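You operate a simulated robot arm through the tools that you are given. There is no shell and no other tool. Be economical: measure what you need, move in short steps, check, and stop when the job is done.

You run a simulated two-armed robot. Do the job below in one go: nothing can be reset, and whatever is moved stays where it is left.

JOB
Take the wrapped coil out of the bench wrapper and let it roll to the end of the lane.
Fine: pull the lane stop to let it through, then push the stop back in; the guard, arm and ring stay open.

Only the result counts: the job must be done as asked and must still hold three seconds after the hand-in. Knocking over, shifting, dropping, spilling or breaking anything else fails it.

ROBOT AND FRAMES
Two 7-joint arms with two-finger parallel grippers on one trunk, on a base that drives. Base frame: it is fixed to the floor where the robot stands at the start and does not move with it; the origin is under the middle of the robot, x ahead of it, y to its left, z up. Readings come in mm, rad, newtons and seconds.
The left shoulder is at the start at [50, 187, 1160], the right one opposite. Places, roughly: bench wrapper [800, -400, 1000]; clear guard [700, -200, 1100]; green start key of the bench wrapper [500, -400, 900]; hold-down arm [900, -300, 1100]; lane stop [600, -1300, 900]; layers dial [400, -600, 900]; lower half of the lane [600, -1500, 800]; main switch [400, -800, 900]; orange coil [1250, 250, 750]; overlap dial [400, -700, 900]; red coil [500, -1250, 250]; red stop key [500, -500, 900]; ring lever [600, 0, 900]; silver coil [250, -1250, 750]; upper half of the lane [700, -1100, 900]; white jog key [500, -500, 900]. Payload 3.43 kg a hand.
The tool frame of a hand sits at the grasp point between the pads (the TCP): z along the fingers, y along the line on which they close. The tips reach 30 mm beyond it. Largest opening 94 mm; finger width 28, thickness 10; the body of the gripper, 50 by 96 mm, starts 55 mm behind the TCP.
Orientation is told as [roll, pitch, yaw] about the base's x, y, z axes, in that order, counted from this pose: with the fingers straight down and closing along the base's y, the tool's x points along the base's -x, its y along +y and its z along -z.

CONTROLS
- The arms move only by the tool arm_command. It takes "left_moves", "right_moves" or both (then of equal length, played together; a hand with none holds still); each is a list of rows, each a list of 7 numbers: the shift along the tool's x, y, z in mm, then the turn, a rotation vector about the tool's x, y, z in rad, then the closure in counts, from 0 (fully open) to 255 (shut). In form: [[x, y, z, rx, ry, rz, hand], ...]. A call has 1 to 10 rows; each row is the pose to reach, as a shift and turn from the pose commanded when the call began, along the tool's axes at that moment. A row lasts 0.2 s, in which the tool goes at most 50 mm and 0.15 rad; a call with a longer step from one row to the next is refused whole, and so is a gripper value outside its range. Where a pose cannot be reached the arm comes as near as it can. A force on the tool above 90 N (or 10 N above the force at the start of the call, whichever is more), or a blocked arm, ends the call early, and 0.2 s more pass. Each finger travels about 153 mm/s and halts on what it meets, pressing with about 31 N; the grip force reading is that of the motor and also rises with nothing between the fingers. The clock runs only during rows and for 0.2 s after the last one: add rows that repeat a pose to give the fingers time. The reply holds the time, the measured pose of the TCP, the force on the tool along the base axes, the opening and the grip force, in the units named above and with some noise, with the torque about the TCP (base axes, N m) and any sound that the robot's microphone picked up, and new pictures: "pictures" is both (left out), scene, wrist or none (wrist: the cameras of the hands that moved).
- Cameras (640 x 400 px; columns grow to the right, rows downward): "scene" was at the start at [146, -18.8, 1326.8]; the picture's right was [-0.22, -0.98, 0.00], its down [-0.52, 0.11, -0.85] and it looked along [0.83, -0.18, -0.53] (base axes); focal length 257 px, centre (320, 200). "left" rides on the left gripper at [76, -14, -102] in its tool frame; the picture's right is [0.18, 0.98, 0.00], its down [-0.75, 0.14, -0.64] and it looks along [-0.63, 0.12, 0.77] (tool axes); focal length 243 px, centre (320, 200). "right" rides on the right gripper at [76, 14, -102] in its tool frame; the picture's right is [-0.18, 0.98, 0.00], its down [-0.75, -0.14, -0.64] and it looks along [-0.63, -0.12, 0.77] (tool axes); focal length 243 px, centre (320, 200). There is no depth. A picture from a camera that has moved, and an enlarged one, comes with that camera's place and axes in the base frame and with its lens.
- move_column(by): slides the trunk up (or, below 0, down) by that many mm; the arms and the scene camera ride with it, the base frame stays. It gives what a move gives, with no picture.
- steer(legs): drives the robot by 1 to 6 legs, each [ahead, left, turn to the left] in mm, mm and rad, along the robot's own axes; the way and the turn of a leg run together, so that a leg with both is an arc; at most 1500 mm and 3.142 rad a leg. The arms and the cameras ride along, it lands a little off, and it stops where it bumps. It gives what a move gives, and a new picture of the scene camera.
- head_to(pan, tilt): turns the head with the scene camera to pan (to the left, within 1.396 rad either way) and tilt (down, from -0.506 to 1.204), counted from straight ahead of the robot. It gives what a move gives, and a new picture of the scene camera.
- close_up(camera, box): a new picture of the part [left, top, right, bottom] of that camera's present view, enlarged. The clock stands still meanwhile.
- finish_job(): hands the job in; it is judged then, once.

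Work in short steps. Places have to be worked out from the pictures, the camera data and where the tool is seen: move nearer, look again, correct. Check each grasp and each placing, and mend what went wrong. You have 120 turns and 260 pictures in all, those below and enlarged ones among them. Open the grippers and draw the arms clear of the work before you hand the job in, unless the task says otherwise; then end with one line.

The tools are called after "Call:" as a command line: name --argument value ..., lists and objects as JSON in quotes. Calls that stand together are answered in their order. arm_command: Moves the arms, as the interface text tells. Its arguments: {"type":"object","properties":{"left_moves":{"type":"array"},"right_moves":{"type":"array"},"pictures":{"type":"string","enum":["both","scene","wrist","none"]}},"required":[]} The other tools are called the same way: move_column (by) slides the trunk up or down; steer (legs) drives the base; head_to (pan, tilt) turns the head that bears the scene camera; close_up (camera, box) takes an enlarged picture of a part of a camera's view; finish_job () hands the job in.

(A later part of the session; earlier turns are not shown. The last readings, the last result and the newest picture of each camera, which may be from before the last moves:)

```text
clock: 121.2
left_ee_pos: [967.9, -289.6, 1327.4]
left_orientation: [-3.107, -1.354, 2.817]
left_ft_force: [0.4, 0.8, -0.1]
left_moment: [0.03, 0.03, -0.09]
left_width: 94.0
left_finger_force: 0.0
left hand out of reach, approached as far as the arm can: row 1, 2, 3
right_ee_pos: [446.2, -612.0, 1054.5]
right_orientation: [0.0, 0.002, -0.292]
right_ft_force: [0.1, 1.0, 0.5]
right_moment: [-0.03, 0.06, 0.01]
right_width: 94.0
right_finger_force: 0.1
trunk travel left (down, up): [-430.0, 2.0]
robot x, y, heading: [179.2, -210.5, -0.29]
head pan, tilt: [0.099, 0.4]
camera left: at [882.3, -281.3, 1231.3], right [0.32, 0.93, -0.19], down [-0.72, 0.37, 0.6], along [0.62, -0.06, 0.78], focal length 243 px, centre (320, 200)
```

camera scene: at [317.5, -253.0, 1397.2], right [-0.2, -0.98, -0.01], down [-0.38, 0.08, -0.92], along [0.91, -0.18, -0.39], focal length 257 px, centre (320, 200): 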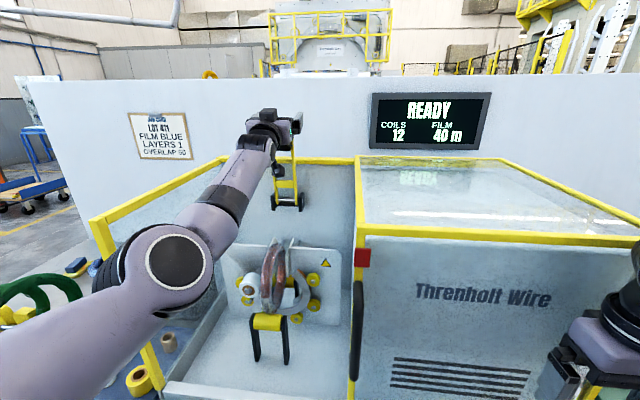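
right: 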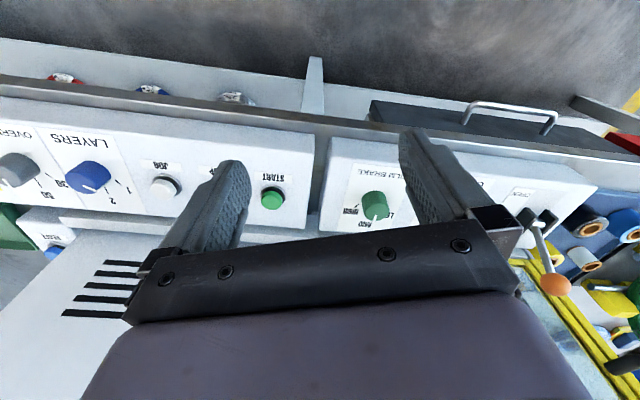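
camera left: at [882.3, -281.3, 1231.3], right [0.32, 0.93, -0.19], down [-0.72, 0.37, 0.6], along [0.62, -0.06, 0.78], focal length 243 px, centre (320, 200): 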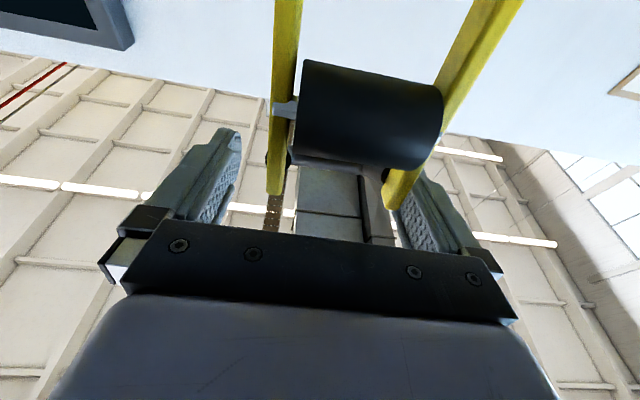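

No contact force now and the bar stands clear of the palm – it stays up. I retreat further, centred.

Call:
arm_command --left_moves '[[0, 6, -10, 0, 0, 0, 0], [0, 8, -40, 0, 0, 0, 0], [0, 8, -80, 0, 0, 0, 0], [0, 8, -125, 0, 0, 0, 0], [0, 8, -165, 0, 0, 0, 0]]' --pictures "both"

Call:
close_up --camera "scene" --box '[220, 60, 380, 220]'

```text
clock: 122.6
left_ee_pos: [826.5, -206.2, 1307.1]
left_orientation: [2.963, -1.314, 3.089]
left_ft_force: [-0.1, -1.4, 0.3]
left_moment: [-0.01, -0.05, 0.09]
left_width: 94.1
left_finger_force: 0.1
right_ee_pos: [447.0, -612.3, 1054.4]
right_orientation: [-0.001, 0.0, -0.291]
right_ft_force: [-0.7, -0.2, 0.8]
right_moment: [0.01, -0.07, 0.03]
right_width: 93.9
right_finger_force: 0.0
trunk travel left (down, up): [-430.0, 2.0]
robot x, y, heading: [176.5, -211.5, -0.293]
head pan, tilt: [0.099, 0.4]
stopped in row 5 (left hand): the arm was blocked; the commanded pose is now the measured one
camera scene: at [323.3, -245.5, 1396.3], right [-0.19, -0.98, 0.0], down [-0.38, 0.07, -0.92], along [0.9, -0.18, -0.39], focal length 257 px, centre (320, 200)
camera left: at [746.3, -198.5, 1207.0], right [0.27, 0.95, -0.13], down [-0.76, 0.29, 0.57], along [0.59, -0.05, 0.81], focal length 243 px, centre (320, 200)
```

scene: 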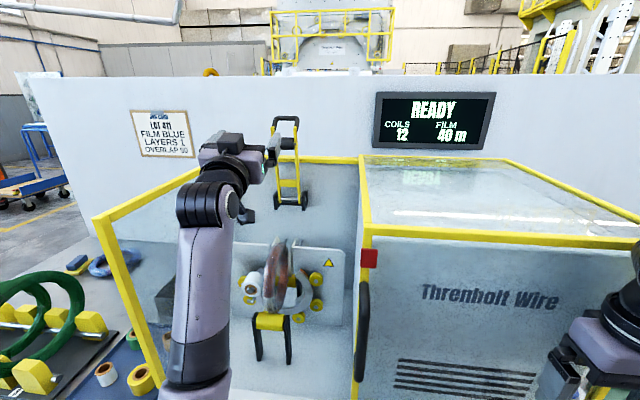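
left: 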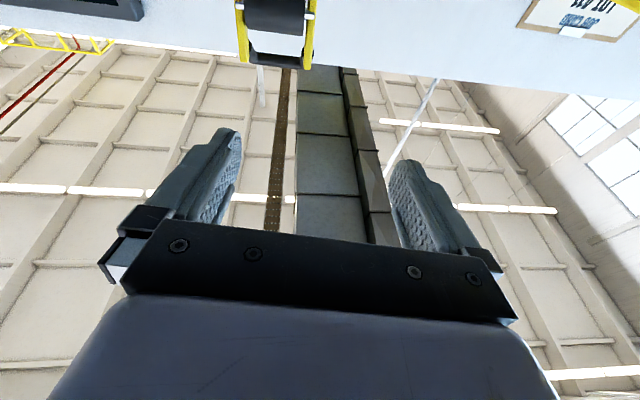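

```text
2.50 times, centred on (300, 140) of scene
camera zoom: at [323.3, -245.5, 1396.3], right [-0.19, -0.98, 0.0], down [-0.38, 0.07, -0.92], along [0.9, -0.18, -0.39], focal length 643 px, centre (370, 350)
```

zoom: 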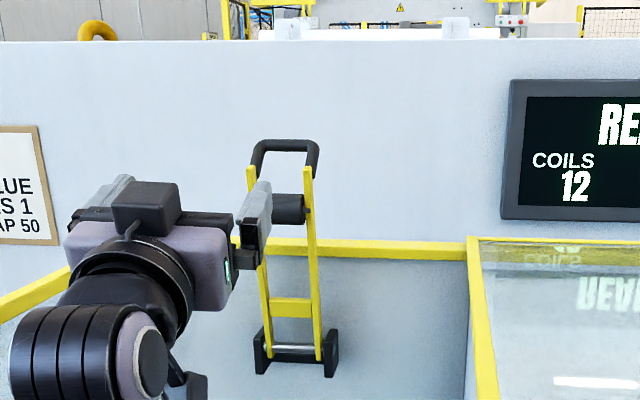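

The hold-down arm stays up. Now the coil, with the right hand: back the base off, shift left, and bring the right hand inwards.

Call:
steer --legs '[[-180, 0, -0.015], [0, 320, 0]]'

Call:
arm_command --right_moves '[[0, 40, -15, 0, 0, 0, 0], [0, 80, -30, 0, 0, 0, 0], [0, 120, -45, 0, 0, 0, 0], [-30, 150, -60, 0, 0, 0, 0], [-70, 150, -75, 0, 0, 0, 0], [-110, 150, -90, 0, 0, 0, 0], [-150, 150, -100, 0, 0, 0, 0]]' --pictures "both"

```text
clock: 125.9
left_ee_pos: [750.0, 143.2, 1306.5]
left_orientation: [2.965, -1.315, 3.073]
left_ft_force: [0.3, -0.1, -0.3]
left_moment: [-0.03, 0.04, -0.02]
left_width: 93.8
left_finger_force: 0.0
right_ee_pos: [365.6, -258.2, 1056.3]
right_orientation: [0.0, 0.001, -0.304]
right_ft_force: [0.5, -0.1, 0.1]
right_moment: [0.0, -0.01, -0.02]
right_width: 94.1
right_finger_force: 0.1
trunk travel left (down, up): [-430.0, 2.0]
robot x, y, heading: [99.3, 145.9, -0.305]
head pan, tilt: [0.099, 0.4]
camera scene: at [246.8, 110.4, 1396.4], right [-0.2, -0.98, 0.0], down [-0.38, 0.08, -0.92], along [0.9, -0.19, -0.39], focal length 257 px, centre (320, 200)
```

scene: 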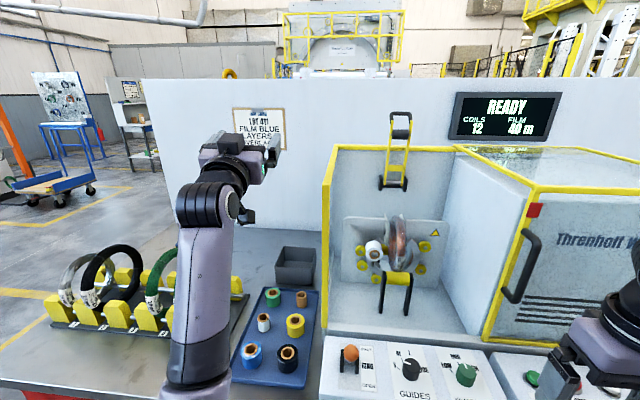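

```text
clock: 127.5
left_ee_pos: [749.6, 143.1, 1305.7]
left_orientation: [2.962, -1.316, 3.076]
left_ft_force: [0.7, -0.5, 0.6]
left_moment: [-0.01, 0.0, 0.0]
left_width: 94.0
left_finger_force: 0.0
right_ee_pos: [555.1, -159.7, 1154.5]
right_orientation: [0.0, 0.001, -0.302]
right_ft_force: [0.2, 0.1, 0.7]
right_moment: [0.0, 0.01, 0.01]
right_width: 94.1
right_finger_force: 0.1
trunk travel left (down, up): [-430.0, 2.0]
robot x, y, heading: [98.5, 146.1, -0.31]
head pan, tilt: [0.099, 0.4]
camera scene: at [247.1, 110.1, 1396.3], right [-0.2, -0.98, 0.0], down [-0.38, 0.08, -0.92], along [0.9, -0.19, -0.39], focal length 257 px, centre (320, 200)
camera right: at [487.5, -123.4, 1256.7], right [0.47, 0.88, 0.0], down [0.68, -0.36, 0.64], along [0.57, -0.3, -0.77], focal length 243 px, centre (320, 200)
```

scene: 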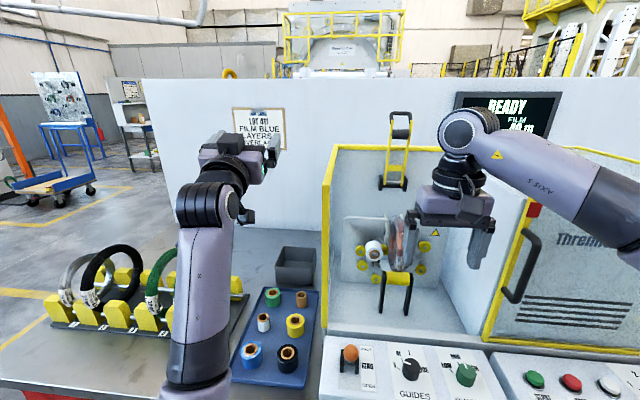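
right: 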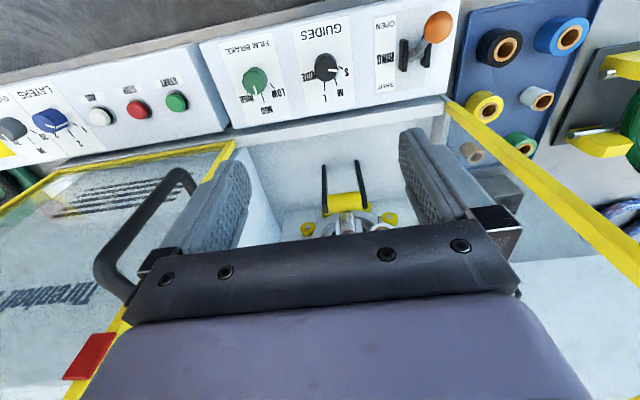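

The right arm works well and is aligned laterally with the coil. I move the base 40 mm left / 100 mm ahead, compensating with the hand, and raise the hand.

Call:
arm_command --right_moves '[[-10, -20, -20, 0, 0, 0, 0], [-20, -40, -35, 0, 0, 0, 0]]' --pictures "none"

Call:
steer --legs '[[0, 45, 0], [110, 0, 0]]'

Call:
close_up --camera "right" --box '[0, 0, 640, 400]'

```text
clock: 128.1
left_ee_pos: [750.7, 142.7, 1307.0]
left_orientation: [2.962, -1.315, 3.079]
left_ft_force: [0.1, -0.2, -0.6]
left_moment: [0.02, 0.01, -0.02]
left_width: 93.9
left_finger_force: 0.0
right_ee_pos: [561.1, -205.2, 1190.5]
right_orientation: [-0.002, 0.001, -0.302]
right_ft_force: [-0.4, 0.8, 0.1]
right_moment: [0.02, -0.03, -0.02]
right_width: 94.1
right_finger_force: 0.0
trunk travel left (down, up): [-430.0, 2.0]
robot x, y, heading: [99.2, 145.3, -0.302]
head pan, tilt: [0.099, 0.4]
```

```text
clock: 129.8
left_ee_pos: [870.1, 152.4, 1305.2]
left_orientation: [2.962, -1.317, 3.079]
left_ft_force: [0.2, -0.2, 0.1]
left_moment: [-0.01, -0.05, 0.0]
left_width: 94.0
left_finger_force: 0.1
right_ee_pos: [681.7, -194.2, 1190.0]
right_orientation: [0.001, 0.001, -0.304]
right_ft_force: [-0.4, -0.4, -0.4]
right_moment: [0.0, 0.03, -0.03]
right_width: 94.0
right_finger_force: 0.1
trunk travel left (down, up): [-430.0, 2.0]
robot x, y, heading: [220.2, 154.8, -0.301]
head pan, tilt: [0.099, 0.4]
camera scene: at [366.0, 119.4, 1396.2], right [-0.2, -0.98, 0.0], down [-0.38, 0.08, -0.92], along [0.9, -0.19, -0.39], focal length 257 px, centre (320, 200)
```

scene: 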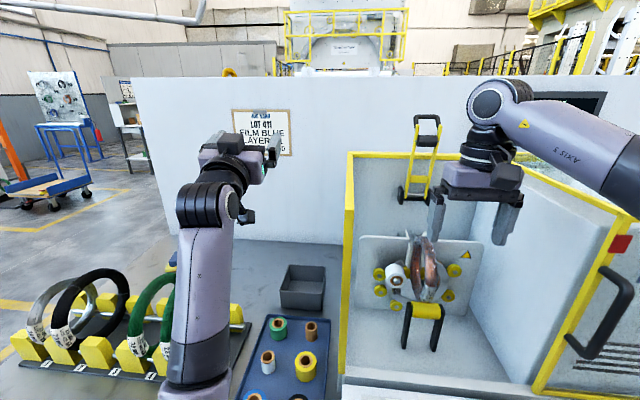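

```text
1.00 times, centred on (320, 200) of right
camera zoom: at [613.4, -158.6, 1291.2], right [0.47, 0.88, 0.0], down [0.68, -0.36, 0.64], along [0.57, -0.3, -0.77], focal length 243 px, centre (320, 200)
```

zoom: 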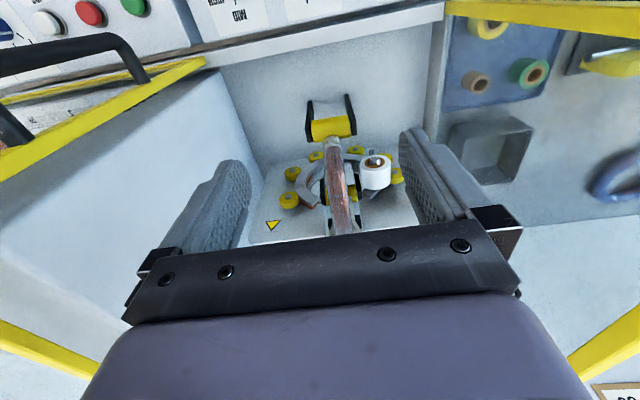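

The coil's plane is at l≈27, and its top is probably near n≈860, z≈1085. I advance the arm and base over it.

Call:
arm_command --right_moves '[[-30, 4, 0, 0, 0, 0, 0], [-60, 4, 0, 0, 0, 0, 0], [-90, 4, 0, 0, 0, 0, 0]]' --pictures "none"

Call:
steer --legs '[[45, 0, 0]]'

Call:
close_up --camera "right" --box '[160, 60, 480, 260]'

Call:
close_up --camera "scene" --box '[320, 60, 560, 360]'

```text
clock: 130.6
left_ee_pos: [868.2, 153.0, 1305.5]
left_orientation: [2.958, -1.312, 3.085]
left_ft_force: [0.6, -0.2, 0.0]
left_moment: [0.02, -0.03, 0.01]
left_width: 93.9
left_finger_force: 0.0
right_ee_pos: [740.4, -214.3, 1187.0]
right_orientation: [0.0, 0.0, -0.301]
right_ft_force: [-0.2, 1.0, 0.5]
right_moment: [0.04, 0.0, -0.02]
right_width: 93.9
right_finger_force: 0.0
right hand out of reach, approached as far as the arm can: row 3
trunk travel left (down, up): [-430.0, 2.0]
robot x, y, heading: [219.6, 155.8, -0.306]
head pan, tilt: [0.099, 0.4]
```

```text
clock: 131.5
left_ee_pos: [912.3, 140.2, 1305.4]
left_orientation: [2.959, -1.316, 3.082]
left_ft_force: [1.0, -0.5, -0.6]
left_moment: [-0.02, 0.0, 0.01]
left_width: 94.2
left_finger_force: 0.0
right_ee_pos: [784.3, -227.7, 1185.9]
right_orientation: [0.001, 0.001, -0.304]
right_ft_force: [0.4, 0.5, -1.1]
right_moment: [0.02, 0.02, -0.01]
right_width: 94.0
right_finger_force: 0.1
trunk travel left (down, up): [-430.0, 2.0]
robot x, y, heading: [259.6, 142.9, -0.305]
head pan, tilt: [0.099, 0.4]
camera scene: at [408.9, 105.9, 1396.2], right [-0.2, -0.98, 0.0], down [-0.38, 0.08, -0.92], along [0.9, -0.19, -0.39], focal length 257 px, centre (320, 200)
```

scene: 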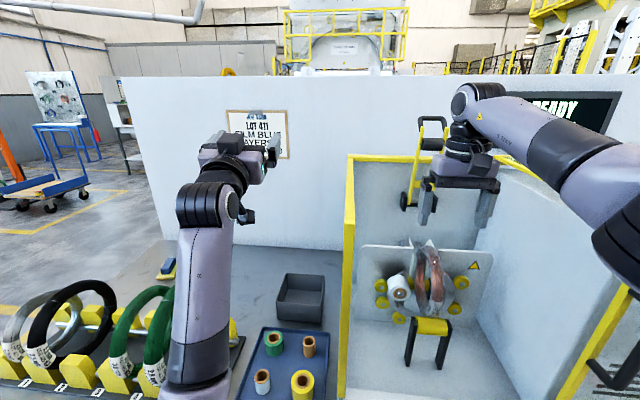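

```text
2.00 times, centred on (320, 160) of right
camera zoom: at [716.3, -191.5, 1288.1], right [0.47, 0.88, 0.0], down [0.68, -0.36, 0.64], along [0.57, -0.3, -0.77], focal length 485 px, centre (320, 280)
```

zoom: 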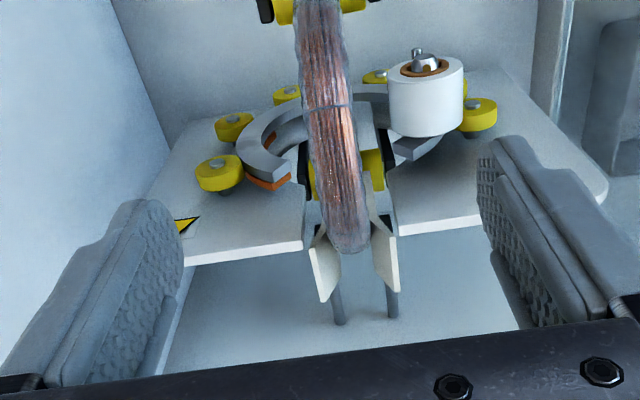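

```text
1.33 times, centred on (440, 210) of scene
camera zoom: at [408.9, 105.9, 1396.2], right [-0.2, -0.98, 0.0], down [-0.38, 0.08, -0.92], along [0.9, -0.19, -0.39], focal length 343 px, centre (160, 187)
```

zoom: 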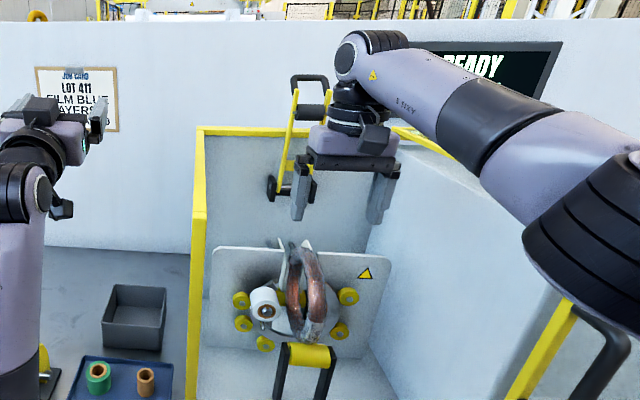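

From the scene view the coil's centre is about n≈857, z≈1010, with outer radius ≈ 90, so the top is z≈1098. I drive 30 mm ahead, then lower the right arm part-way.

Call:
steer --legs '[[28, 0, 0]]'

Call:
arm_command --right_moves '[[0, 5, 15, 0, 0, 0, 0], [0, 5, 35, 0, 0, 0, 0], [0, 5, 55, 0, 0, 0, 0]]' --pictures "both"

Call:
close_up --camera "scene" --box '[320, 60, 560, 360]'

```text
clock: 132.3
left_ee_pos: [938.4, 131.2, 1305.6]
left_orientation: [2.957, -1.315, 3.085]
left_ft_force: [0.5, -0.2, -0.5]
left_moment: [-0.04, 0.0, 0.02]
left_width: 94.0
left_finger_force: 0.1
right_ee_pos: [810.3, -236.3, 1186.7]
right_orientation: [0.001, 0.001, -0.303]
right_ft_force: [1.2, 0.0, 0.3]
right_moment: [0.01, 0.07, 0.03]
right_width: 93.9
right_finger_force: 0.0
trunk travel left (down, up): [-430.0, 2.0]
robot x, y, heading: [288.9, 131.6, -0.305]
head pan, tilt: [0.099, 0.4]
camera scene: at [435.4, 97.5, 1396.2], right [-0.2, -0.98, 0.0], down [-0.38, 0.08, -0.92], along [0.9, -0.19, -0.39], focal length 257 px, centre (320, 200)
```

scene: 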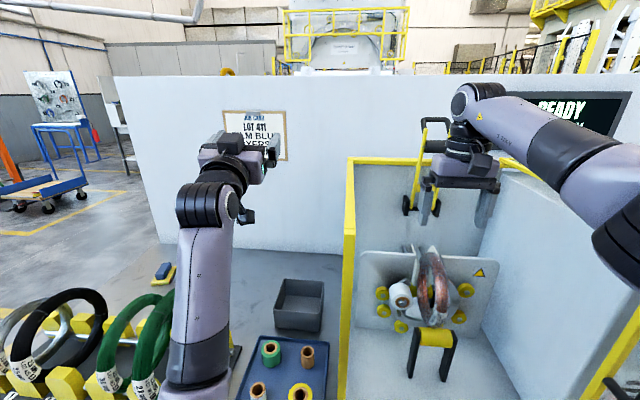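

```text
clock: 133.1
left_ee_pos: [937.6, 132.3, 1306.5]
left_orientation: [2.957, -1.314, 3.084]
left_ft_force: [-0.5, -0.2, -0.5]
left_moment: [0.01, 0.01, 0.0]
left_width: 94.3
left_finger_force: 0.2
right_ee_pos: [810.4, -230.6, 1132.3]
right_orientation: [0.0, 0.002, -0.303]
right_ft_force: [0.4, 0.8, -0.3]
right_moment: [0.01, 0.01, -0.03]
right_width: 93.9
right_finger_force: 0.1
trunk travel left (down, up): [-430.0, 2.0]
robot x, y, heading: [288.9, 128.7, -0.308]
head pan, tilt: [0.099, 0.4]
camera scene: at [434.4, 97.7, 1396.4], right [-0.2, -0.98, 0.0], down [-0.38, 0.08, -0.92], along [0.9, -0.19, -0.39], focal length 257 px, centre (320, 200)
camera right: at [743.0, -194.8, 1233.2], right [0.47, 0.88, 0.0], down [0.68, -0.36, 0.64], along [0.57, -0.3, -0.77], focal length 243 px, centre (320, 200)
```

scene: 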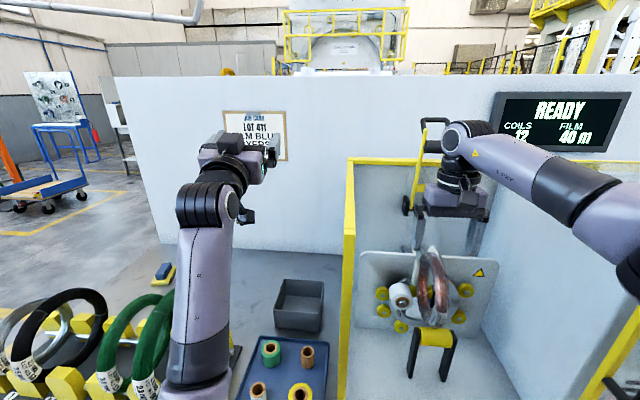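
right: 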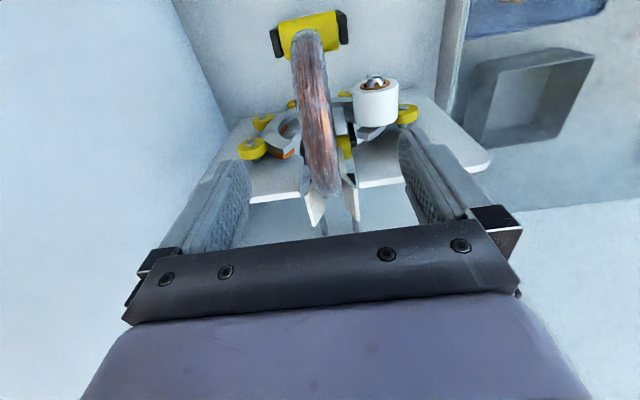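

```text
1.33 times, centred on (440, 210) of scene
camera zoom: at [434.4, 97.7, 1396.4], right [-0.2, -0.98, 0.0], down [-0.38, 0.08, -0.92], along [0.9, -0.19, -0.39], focal length 343 px, centre (160, 187)
```

zoom: 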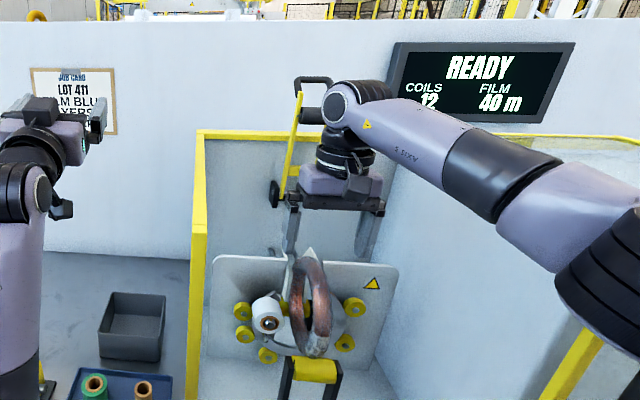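

Centred over the coil. Descend another 42 mm, watching force, then close.

Call:
arm_command --right_moves '[[0, 0, 15, 0, 0, 0, 0], [0, 0, 30, 0, 0, 0, 0], [0, 0, 42, 0, 0, 0, 0]]' --pictures "both"

Call:
close_up --camera "scene" --box '[370, 160, 530, 320]'

```text
clock: 133.9
left_ee_pos: [937.7, 131.5, 1306.7]
left_orientation: [2.958, -1.314, 3.083]
left_ft_force: [0.1, 0.1, -0.3]
left_moment: [0.02, -0.02, 0.01]
left_width: 94.2
left_finger_force: 0.0
right_ee_pos: [811.0, -230.4, 1089.9]
right_orientation: [-0.001, 0.0, -0.303]
right_ft_force: [-0.1, 0.4, -0.5]
right_moment: [0.03, 0.01, -0.01]
right_width: 93.9
right_finger_force: 0.0
trunk travel left (down, up): [-430.0, 2.0]
robot x, y, heading: [287.8, 133.4, -0.309]
head pan, tilt: [0.099, 0.4]
camera scene: at [434.3, 97.8, 1396.4], right [-0.2, -0.98, 0.0], down [-0.38, 0.08, -0.92], along [0.9, -0.19, -0.39], focal length 257 px, centre (320, 200)
camera right: at [743.1, -195.1, 1191.5], right [0.47, 0.88, 0.0], down [0.68, -0.36, 0.64], along [0.57, -0.3, -0.77], focal length 243 px, centre (320, 200)
```

scene: 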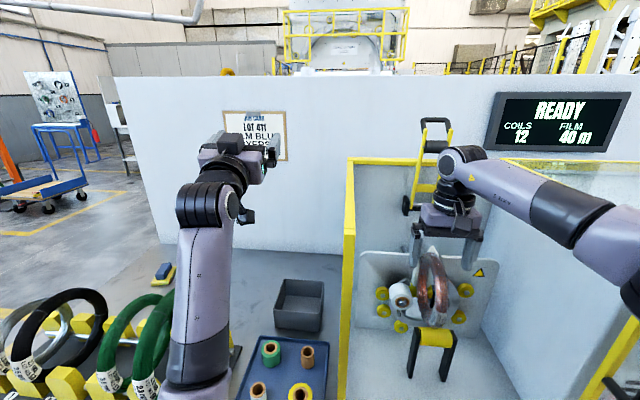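
right: 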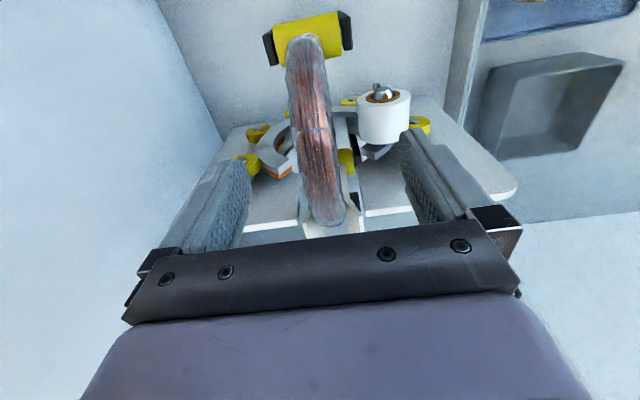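

```text
2.50 times, centred on (450, 240) of scene
camera zoom: at [434.3, 97.8, 1396.4], right [-0.2, -0.98, 0.0], down [-0.38, 0.08, -0.92], along [0.9, -0.19, -0.39], focal length 643 px, centre (-5, 100)
```

zoom: 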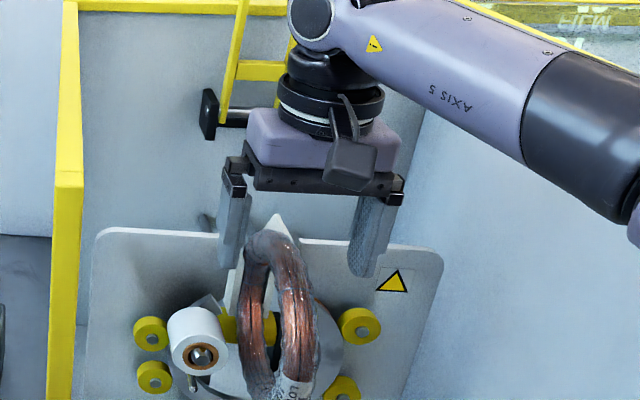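

The coil top is at about TCP height; lower 14 mm more and close on it.

Call:
arm_command --right_moves '[[0, 0, 14, 0, 0, 0, 0], [0, 0, 14, 0, 0, 0, 120], [0, 0, 14, 0, 0, 0, 255], [0, 0, 14, 0, 0, 0, 255], [0, 0, 14, 0, 0, 0, 255]]' --pictures "wrist"

Call:
close_up --camera "scene" --box '[370, 160, 530, 320]'

```text
clock: 135.1
left_ee_pos: [938.2, 130.8, 1306.2]
left_orientation: [2.958, -1.314, 3.084]
left_ft_force: [0.9, 0.0, -0.1]
left_moment: [0.01, 0.02, -0.01]
left_width: 94.0
left_finger_force: 0.2
right_ee_pos: [810.4, -232.3, 1075.7]
right_orientation: [0.0, 0.003, -0.302]
right_ft_force: [-0.5, -2.0, 0.1]
right_moment: [-0.17, -0.03, -0.39]
right_width: 21.8
right_finger_force: 30.9
trunk travel left (down, up): [-430.0, 2.0]
robot x, y, heading: [290.5, 133.0, -0.306]
head pan, tilt: [0.099, 0.4]
camera right: at [742.9, -195.6, 1177.5], right [0.47, 0.88, 0.0], down [0.68, -0.36, 0.64], along [0.57, -0.3, -0.77], focal length 243 px, centre (320, 200)
```

right: 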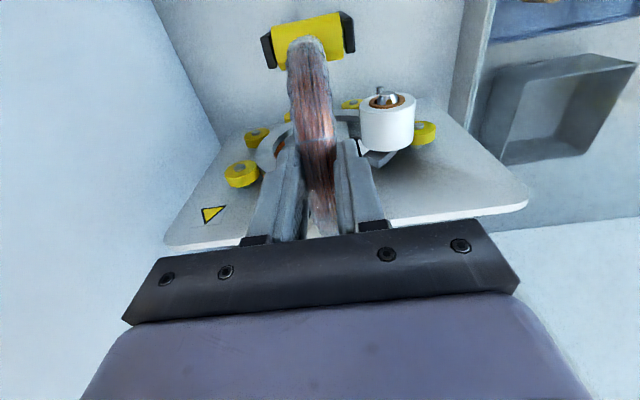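

```text
2.50 times, centred on (450, 240) of scene
camera zoom: at [434.1, 97.7, 1396.4], right [-0.2, -0.98, 0.0], down [-0.38, 0.08, -0.92], along [0.9, -0.19, -0.39], focal length 643 px, centre (-5, 100)
```

zoom: 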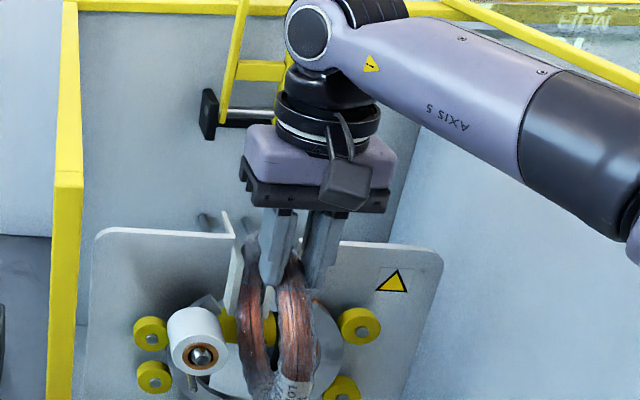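

Coil gripped (22 mm). Lift gently 25 mm first to verify the hold.

Call:
arm_command --right_moves '[[0, 0, -8, 0, 0, 0, 255], [0, 0, -16, 0, 0, 0, 255], [0, 0, -25, 0, 0, 0, 255]]' --pictures "wrist"

Call:
close_up --camera "scene" --box '[370, 160, 530, 320]'

```text
clock: 135.9
left_ee_pos: [938.1, 131.4, 1304.4]
left_orientation: [2.956, -1.315, 3.086]
left_ft_force: [1.0, -0.4, 0.6]
left_moment: [0.01, 0.02, 0.03]
left_width: 93.8
left_finger_force: 0.0
right_ee_pos: [810.3, -230.9, 1101.3]
right_orientation: [-0.001, 0.004, -0.303]
right_ft_force: [-0.8, -2.1, -4.7]
right_moment: [-0.19, 0.15, -0.22]
right_width: 21.8
right_finger_force: 31.0
trunk travel left (down, up): [-430.0, 2.0]
robot x, y, heading: [288.6, 133.0, -0.305]
head pan, tilt: [0.099, 0.4]
camera right: at [743.3, -195.3, 1202.8], right [0.47, 0.88, 0.0], down [0.68, -0.36, 0.64], along [0.57, -0.3, -0.77], focal length 243 px, centre (320, 200)
```

right: 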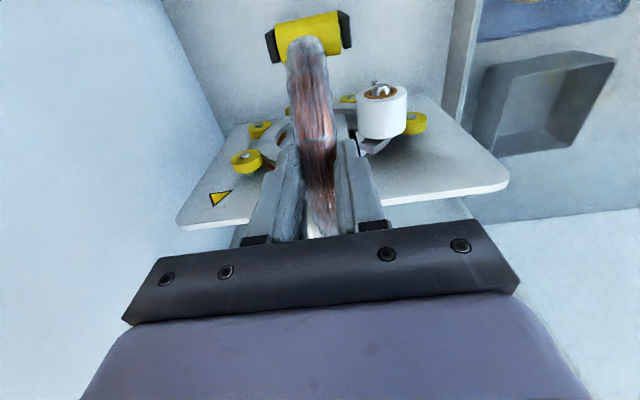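

```text
2.50 times, centred on (450, 240) of scene
camera zoom: at [434.5, 97.3, 1396.3], right [-0.2, -0.98, 0.0], down [-0.38, 0.08, -0.92], along [0.9, -0.19, -0.39], focal length 643 px, centre (-5, 100)
```

zoom: 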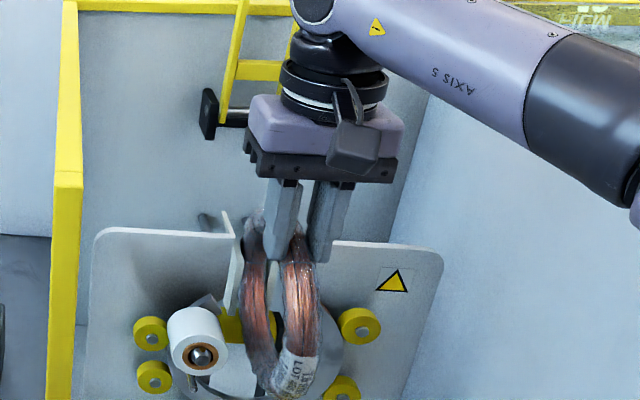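

The coil lifts (≈0.45 kg). Lift 65 mm more, then drive back out of the cavity.

Call:
arm_command --right_moves '[[0, 0, -15, 0, 0, 0, 255], [0, 0, -30, 0, 0, 0, 255], [0, 0, -45, 0, 0, 0, 255], [0, 0, -60, 0, 0, 0, 255], [0, 0, -70, 0, 0, 0, 255]]' --pictures "scene"

Call:
close_up --camera "scene" --box '[370, 120, 530, 360]'

```text
clock: 137.1
left_ee_pos: [939.4, 131.7, 1305.2]
left_orientation: [2.957, -1.315, 3.083]
left_ft_force: [0.1, -0.2, -0.4]
left_moment: [-0.03, 0.0, 0.02]
left_width: 94.0
left_finger_force: 0.0
right_ee_pos: [812.2, -231.2, 1171.1]
right_orientation: [-0.001, 0.002, -0.303]
right_ft_force: [-0.3, -0.7, -5.2]
right_moment: [0.04, 0.1, 0.0]
right_width: 22.0
right_finger_force: 30.8
trunk travel left (down, up): [-430.0, 2.0]
robot x, y, heading: [286.7, 133.6, -0.301]
head pan, tilt: [0.099, 0.4]
camera scene: at [434.7, 97.8, 1396.3], right [-0.2, -0.98, 0.0], down [-0.38, 0.08, -0.92], along [0.9, -0.19, -0.39], focal length 257 px, centre (320, 200)
```

scene: 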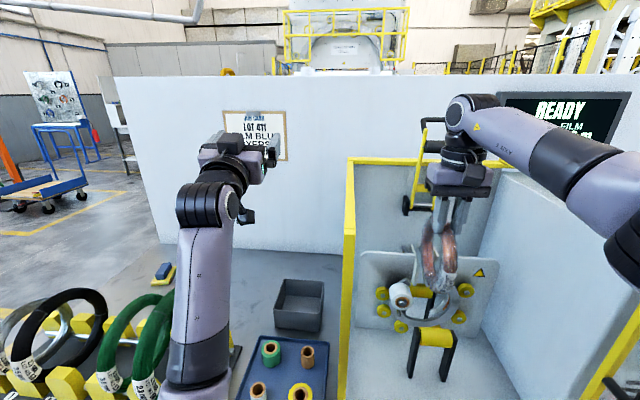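

```text
1.67 times, centred on (450, 240) of scene
camera zoom: at [434.7, 97.8, 1396.3], right [-0.2, -0.98, 0.0], down [-0.38, 0.08, -0.92], along [0.9, -0.19, -0.39], focal length 429 px, centre (103, 133)
```

zoom: 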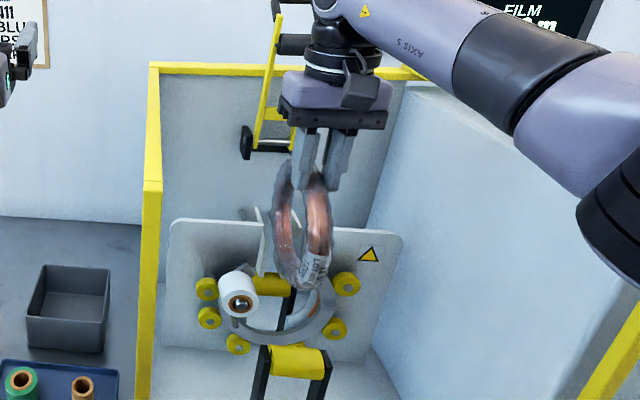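

The coil is clear of the ring. Drive straight back out.

Call:
steer --legs '[[-370, 0, 0]]'

Call:
close_up --camera "right" --box '[0, 0, 640, 400]'

```text
clock: 139.4
left_ee_pos: [590.8, 241.1, 1306.9]
left_orientation: [2.958, -1.316, 3.084]
left_ft_force: [0.1, -1.2, 1.1]
left_moment: [-0.04, 0.01, -0.03]
left_width: 93.9
left_finger_force: 0.1
right_ee_pos: [464.2, -122.1, 1171.5]
right_orientation: [0.0, 0.002, -0.303]
right_ft_force: [-1.1, 0.3, -5.1]
right_moment: [0.02, 0.12, 0.0]
right_width: 21.8
right_finger_force: 31.1
trunk travel left (down, up): [-430.0, 2.0]
robot x, y, heading: [-59.1, 240.4, -0.304]
head pan, tilt: [0.099, 0.4]
camera scene: at [86.9, 207.0, 1396.4], right [-0.2, -0.98, 0.0], down [-0.38, 0.08, -0.92], along [0.9, -0.19, -0.39], focal length 257 px, centre (320, 200)
```

scene: 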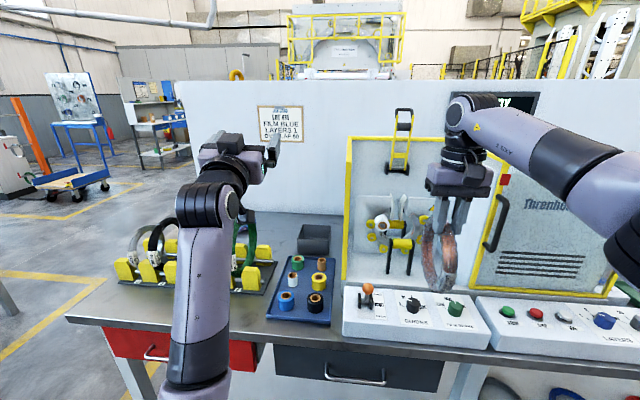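

```text
1.00 times, centred on (320, 200) of right
camera zoom: at [396.0, -85.4, 1272.8], right [0.47, 0.88, 0.0], down [0.68, -0.36, 0.64], along [0.57, -0.3, -0.77], focal length 243 px, centre (320, 200)
```

zoom: 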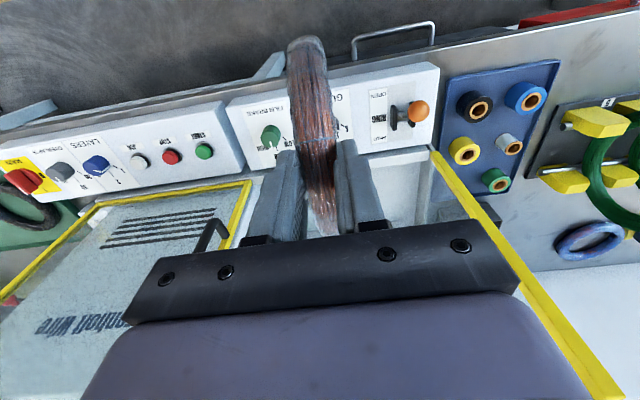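

Coil is out. Now drive right, along the bench, to the lane, keeping clear of the guard.

Call:
steer --legs '[[0, -870, 0]]'

Call:
head_to --pan -0.3 --tilt 0.4

```text
clock: 144.0
left_ee_pos: [332.8, -585.1, 1306.2]
left_orientation: [2.955, -1.314, 3.088]
left_ft_force: [-0.3, 0.0, -0.1]
left_moment: [-0.01, -0.01, 0.03]
left_width: 93.9
left_finger_force: 0.0
right_ee_pos: [206.7, -947.4, 1170.8]
right_orientation: [0.0, 0.002, -0.301]
right_ft_force: [0.4, -0.1, -5.3]
right_moment: [0.05, 0.1, 0.0]
right_width: 21.8
right_finger_force: 30.9
trunk travel left (down, up): [-430.0, 2.0]
robot x, y, heading: [-317.8, -588.7, -0.301]
head pan, tilt: [0.099, 0.4]
camera scene: at [-171.1, -621.0, 1396.3], right [-0.2, -0.98, 0.0], down [-0.38, 0.08, -0.92], along [0.9, -0.18, -0.39], focal length 257 px, centre (320, 200)
```

scene: 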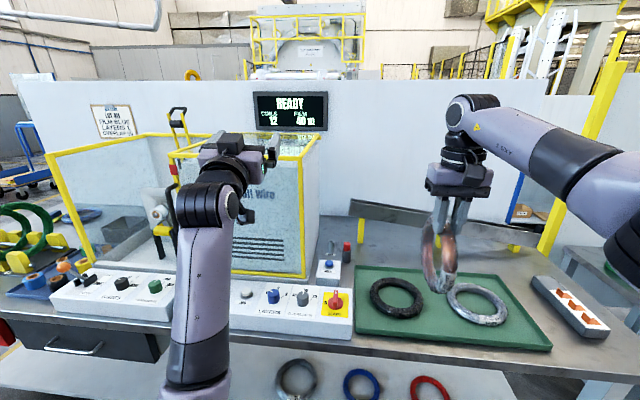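

```text
clock: 144.9
left_ee_pos: [333.5, -584.0, 1306.5]
left_orientation: [2.958, -1.314, 3.089]
left_ft_force: [0.4, 0.4, 0.2]
left_moment: [-0.01, 0.01, 0.02]
left_width: 94.2
left_finger_force: 0.1
right_ee_pos: [206.4, -948.0, 1169.0]
right_orientation: [0.0, 0.002, -0.299]
right_ft_force: [-0.2, -0.5, -6.1]
right_moment: [0.07, 0.12, 0.01]
right_width: 21.9
right_finger_force: 31.2
trunk travel left (down, up): [-430.0, 2.0]
robot x, y, heading: [-317.8, -587.2, -0.302]
head pan, tilt: [-0.3, 0.4]
camera scene: at [-185.4, -654.5, 1396.3], right [-0.56, -0.83, 0.0], down [-0.32, 0.22, -0.92], along [0.76, -0.52, -0.39], focal length 257 px, centre (320, 200)
```

scene: 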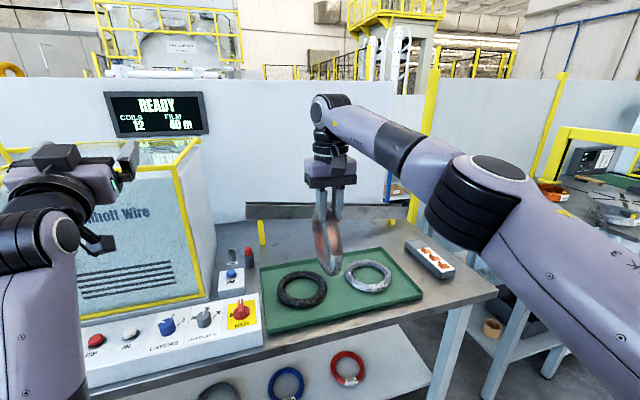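

Lane's upper end front corner triangulates to n≈999 from the bench side, too deep to reach squarely. Turning the robot 75° left puts the right shoulder nearer the bench. I do this in free space first.

Call:
steer --legs '[[-60, 0, 0], [0, 0, 1.309]]'

Call:
head_to --pan -1.3 --tilt 0.45

```text
clock: 149.1
left_ee_pos: [-213.3, 63.0, 1306.6]
left_orientation: [2.958, -1.315, -1.88]
left_ft_force: [-0.2, -0.1, -0.3]
left_moment: [0.04, 0.0, -0.01]
left_width: 93.8
left_finger_force: 0.0
right_ee_pos: [107.6, -149.5, 1171.1]
right_orientation: [0.0, 0.002, 1.017]
right_ft_force: [0.3, 0.4, -5.4]
right_moment: [-0.1, 0.04, 0.03]
right_width: 22.0
right_finger_force: 30.5
trunk travel left (down, up): [-430.0, 2.0]
robot x, y, heading: [-374.8, -568.1, 1.016]
head pan, tilt: [-0.3, 0.4]
camera scene: at [-275.0, -455.7, 1396.3], right [0.66, -0.75, 0.0], down [-0.29, -0.26, -0.92], along [0.7, 0.6, -0.39], focal length 257 px, centre (320, 200)
```

scene: 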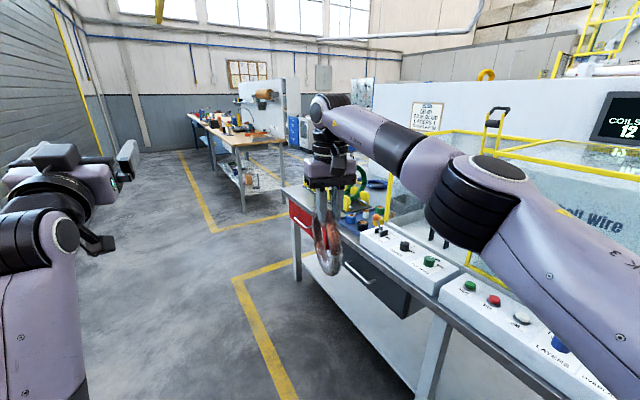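

```text
clock: 150.4
left_ee_pos: [-211.9, 61.5, 1304.9]
left_orientation: [2.957, -1.314, -1.878]
left_ft_force: [-0.2, 0.2, 0.6]
left_moment: [-0.02, 0.01, 0.0]
left_width: 94.0
left_finger_force: 0.1
right_ee_pos: [107.0, -150.9, 1170.6]
right_orientation: [0.001, 0.002, 1.018]
right_ft_force: [-0.4, -0.1, -5.2]
right_moment: [-0.11, 0.06, 0.01]
right_width: 22.1
right_finger_force: 31.3
trunk travel left (down, up): [-430.0, 2.0]
robot x, y, heading: [-375.7, -566.4, 1.019]
head pan, tilt: [-1.3, 0.45]
camera scene: at [-256.6, -542.3, 1391.6], right [-0.28, -0.96, 0.0], down [-0.42, 0.12, -0.9], along [0.86, -0.25, -0.44], focal length 257 px, centre (320, 200)
```

scene: 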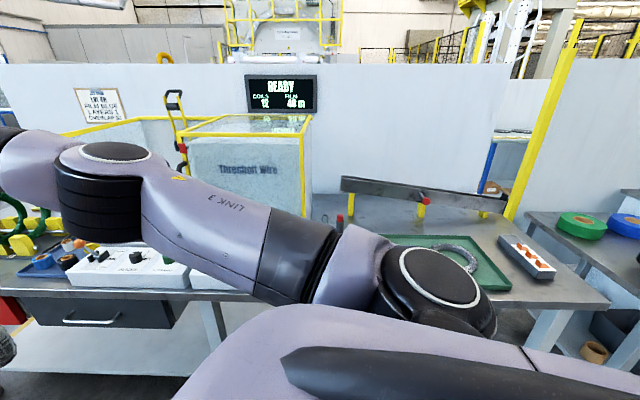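

The whole lane is visible now; zoom for its geometry.

Call:
close_up --camera "scene" --box '[330, 160, 530, 240]'

```text
3.20 times, centred on (430, 200) of scene
camera zoom: at [-256.6, -542.3, 1391.6], right [-0.28, -0.96, 0.0], down [-0.42, 0.12, -0.9], along [0.86, -0.25, -0.44], focal length 824 px, centre (-32, 200)
```

zoom: 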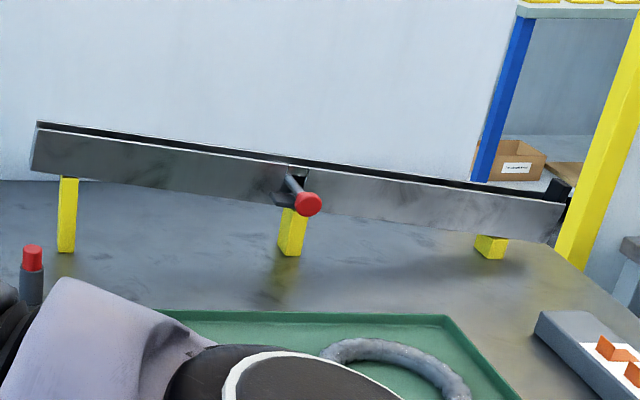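

Lane: front wall top edge at n≈1000 from (757,-937,973) to (519,-1659,870), channel roughly 27 mm wide. I now sweep the right arm outward to the right, in two arcs.

Call:
arm_command --right_moves '[[-1, -43, 0, 0, 0, 0, 255], [5.5, -91, 0, 0, 0, 0, 255], [16, -139, 0, 0, 0, 0, 255], [31, -185.5, 0, 0, 0, 0, 255], [49.5, -231, 0, 0, 0, 0, 255], [72, -274, 0, 0, 0, 0, 255], [98, -315, 0, 0, 0, 0, 255], [128, -354, 0, 0, 0, 0, 255]]' --pictures "scene"

```text
clock: 152.2
left_ee_pos: [-211.4, 53.9, 1311.8]
left_orientation: [2.946, -1.306, -1.87]
left_ft_force: [0.7, -1.9, 0.7]
left_moment: [-0.07, 0.05, 0.05]
left_width: 93.8
left_finger_force: 0.0
right_ee_pos: [290.0, -438.1, 1178.0]
right_orientation: [0.005, -0.005, 1.01]
right_ft_force: [0.6, -1.7, -4.5]
right_moment: [-0.05, 0.05, 0.02]
right_width: 21.6
right_finger_force: 31.0
right hand out of reach, approached as far as the arm can: row 5, 6, 7, 8
trunk travel left (down, up): [-430.0, 2.0]
robot x, y, heading: [-371.1, -569.3, 1.013]
head pan, tilt: [-1.3, 0.45]
camera scene: at [-255.7, -550.8, 1391.7], right [-0.28, -0.96, -0.01], down [-0.42, 0.13, -0.9], along [0.86, -0.25, -0.44], focal length 257 px, centre (320, 200)
```

scene: 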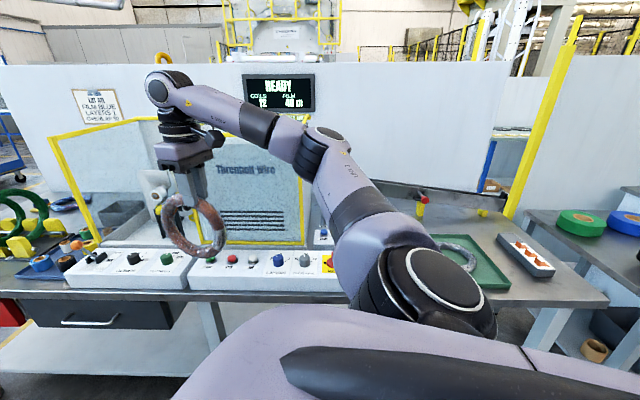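

The arm is hitting a joint limit with the hand yaw held fixed. I try turning the hand with the sweep (to the right) to see if this frees it.

Call:
arm_command --right_moves '[[0, 0, 0, 0, 0, 0.14, 255], [0, 0, 0, 0, 0, 0.28, 255], [0, 0, 0, 0, 0, 0.42, 255], [0, 0, 0, 0, 0, 0.56, 255], [0, 0, 0, 0, 0, 0.7, 255]]' --pictures "scene"

```text
clock: 153.4
left_ee_pos: [-212.5, 62.0, 1306.4]
left_orientation: [2.955, -1.314, -1.877]
left_ft_force: [-0.2, 0.0, 0.0]
left_moment: [0.01, -0.01, 0.02]
left_width: 94.1
left_finger_force: 0.1
right_ee_pos: [288.3, -432.0, 1177.1]
right_orientation: [-0.001, 0.001, 0.315]
right_ft_force: [0.4, 0.5, -6.4]
right_moment: [-0.03, 0.14, 0.01]
right_width: 21.7
right_finger_force: 30.7
trunk travel left (down, up): [-430.0, 2.0]
robot x, y, heading: [-377.4, -568.1, 1.017]
head pan, tilt: [-1.3, 0.45]
camera scene: at [-256.5, -542.7, 1391.6], right [-0.28, -0.96, 0.0], down [-0.42, 0.12, -0.9], along [0.86, -0.25, -0.44], focal length 257 px, centre (320, 200)
```

scene: 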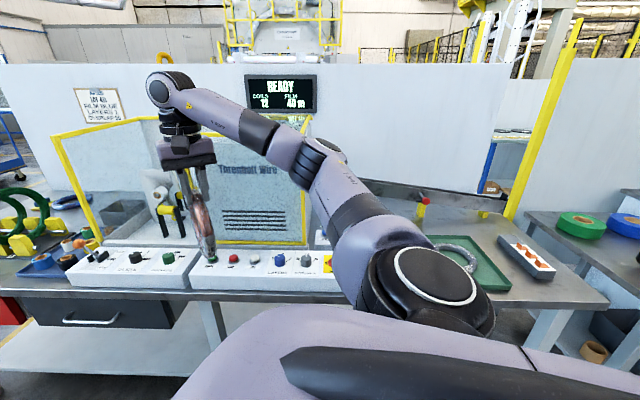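

Freed. Continue the sweep outward while turning the hand on in the same sense.

Call:
arm_command --right_moves '[[-3.9, -29.4, 0, 0, 0, 0.12, 255], [-7.7, -58.9, 0, 0, 0, 0.24, 255], [-9.2, -91.6, 0, 0, 0, 0.36, 255], [-10.6, -124.4, 0, 0, 0, 0.48, 255], [-8.5, -157.6, 0, 0, 0, 0.6, 255], [-4.9, -190.6, 0, 0, 0, 0.72, 255], [2.2, -224, 0, 0, 0, 0.84, 255], [9.3, -257.5, 0, 0, 0, 0.96, 255], [22, -289.1, 0, 0, 0, 1.08, 255], [34.6, -320.6, 0, 0, 0, 1.2, 255]]' --pictures "scene"

```text
clock: 155.6
left_ee_pos: [-212.5, 61.3, 1306.3]
left_orientation: [2.955, -1.314, -1.876]
left_ft_force: [0.3, -0.7, -0.5]
left_moment: [-0.05, 0.02, -0.05]
left_width: 94.0
left_finger_force: 0.1
right_ee_pos: [386.7, -743.9, 1175.3]
right_orientation: [-0.001, 0.001, -0.885]
right_ft_force: [0.2, -0.4, -4.7]
right_moment: [0.13, 0.07, 0.0]
right_width: 21.6
right_finger_force: 31.2
right hand out of reach, approached as far as the arm can: row 8, 9, 10
trunk travel left (down, up): [-430.0, 2.0]
robot x, y, heading: [-375.7, -567.3, 1.017]
head pan, tilt: [-1.3, 0.45]
camera scene: at [-256.5, -543.6, 1391.6], right [-0.28, -0.96, 0.0], down [-0.42, 0.12, -0.9], along [0.86, -0.25, -0.44], focal length 257 px, centre (320, 200)
```

scene: 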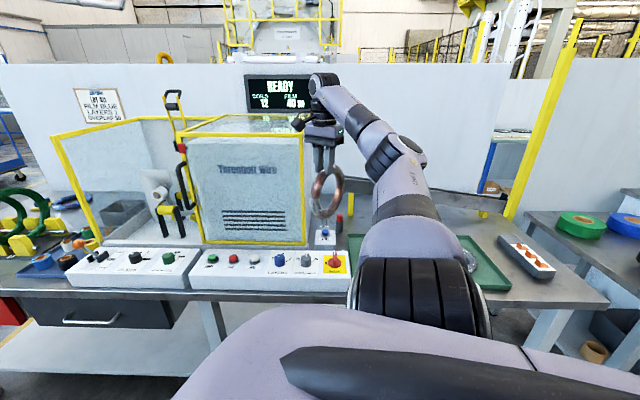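

Reach is now 780 mm toward the bench – enough. Turn the hand the remaining ~1 rad so that the coil's plane lies along the lane.

Call:
arm_command --right_moves '[[0, 0, 0, 0, 0, 0.14, 255], [0, 0, 0, 0, 0, 0.28, 255], [0, 0, 0, 0, 0, 0.42, 255], [0, 0, 0, 0, 0, 0.56, 255], [0, 0, 0, 0, 0, 0.7, 255], [0, 0, 0, 0, 0, 0.84, 255], [0, 0, 0, 0, 0, 0.99, 255]]' --pictures "both"

```text
clock: 157.2
left_ee_pos: [-212.5, 62.1, 1306.7]
left_orientation: [2.957, -1.313, -1.877]
left_ft_force: [0.9, -0.1, 0.1]
left_moment: [0.02, -0.05, 0.0]
left_width: 94.0
left_finger_force: 0.0
right_ee_pos: [385.4, -742.3, 1177.3]
right_orientation: [-0.003, -0.001, -1.879]
right_ft_force: [1.1, 0.1, -5.5]
right_moment: [0.13, -0.02, 0.03]
right_width: 21.5
right_finger_force: 30.7
trunk travel left (down, up): [-430.0, 2.0]
robot x, y, heading: [-372.4, -567.4, 1.013]
head pan, tilt: [-1.3, 0.45]
camera scene: at [-256.4, -542.9, 1391.6], right [-0.28, -0.96, 0.0], down [-0.42, 0.12, -0.9], along [0.86, -0.25, -0.44], focal length 257 px, centre (320, 200)
camera right: at [422.7, -673.5, 1278.2], right [0.88, -0.47, 0.0], down [-0.36, -0.68, 0.64], along [-0.3, -0.57, -0.77], focal length 243 px, centre (320, 200)
```

scene: 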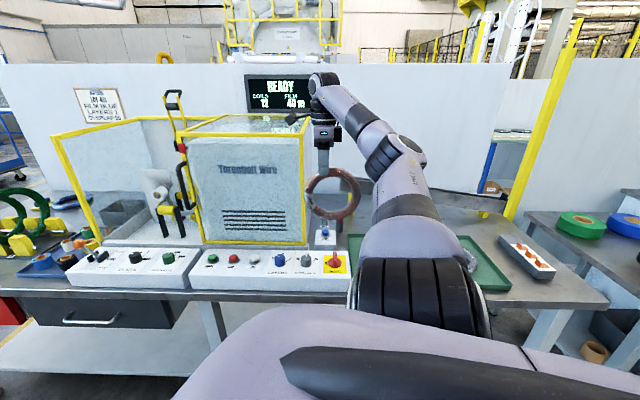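
right: 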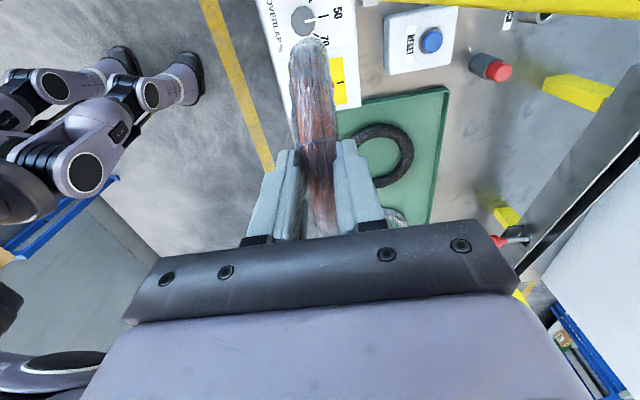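

Oriented along the lane. Zoom on the held coil to measure how it hangs.

Call:
close_up --camera "scene" --box '[270, 130, 400, 230]'

```text
4.00 times, centred on (335, 180) of scene
camera zoom: at [-256.4, -542.9, 1391.6], right [-0.28, -0.96, 0.0], down [-0.42, 0.12, -0.9], along [0.86, -0.25, -0.44], focal length 1029 px, centre (260, 280)
```

zoom: 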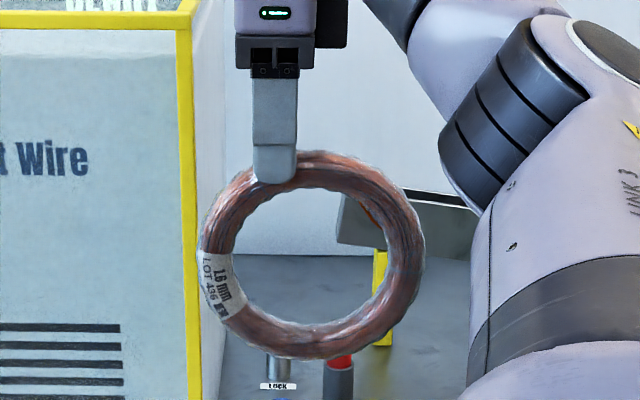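

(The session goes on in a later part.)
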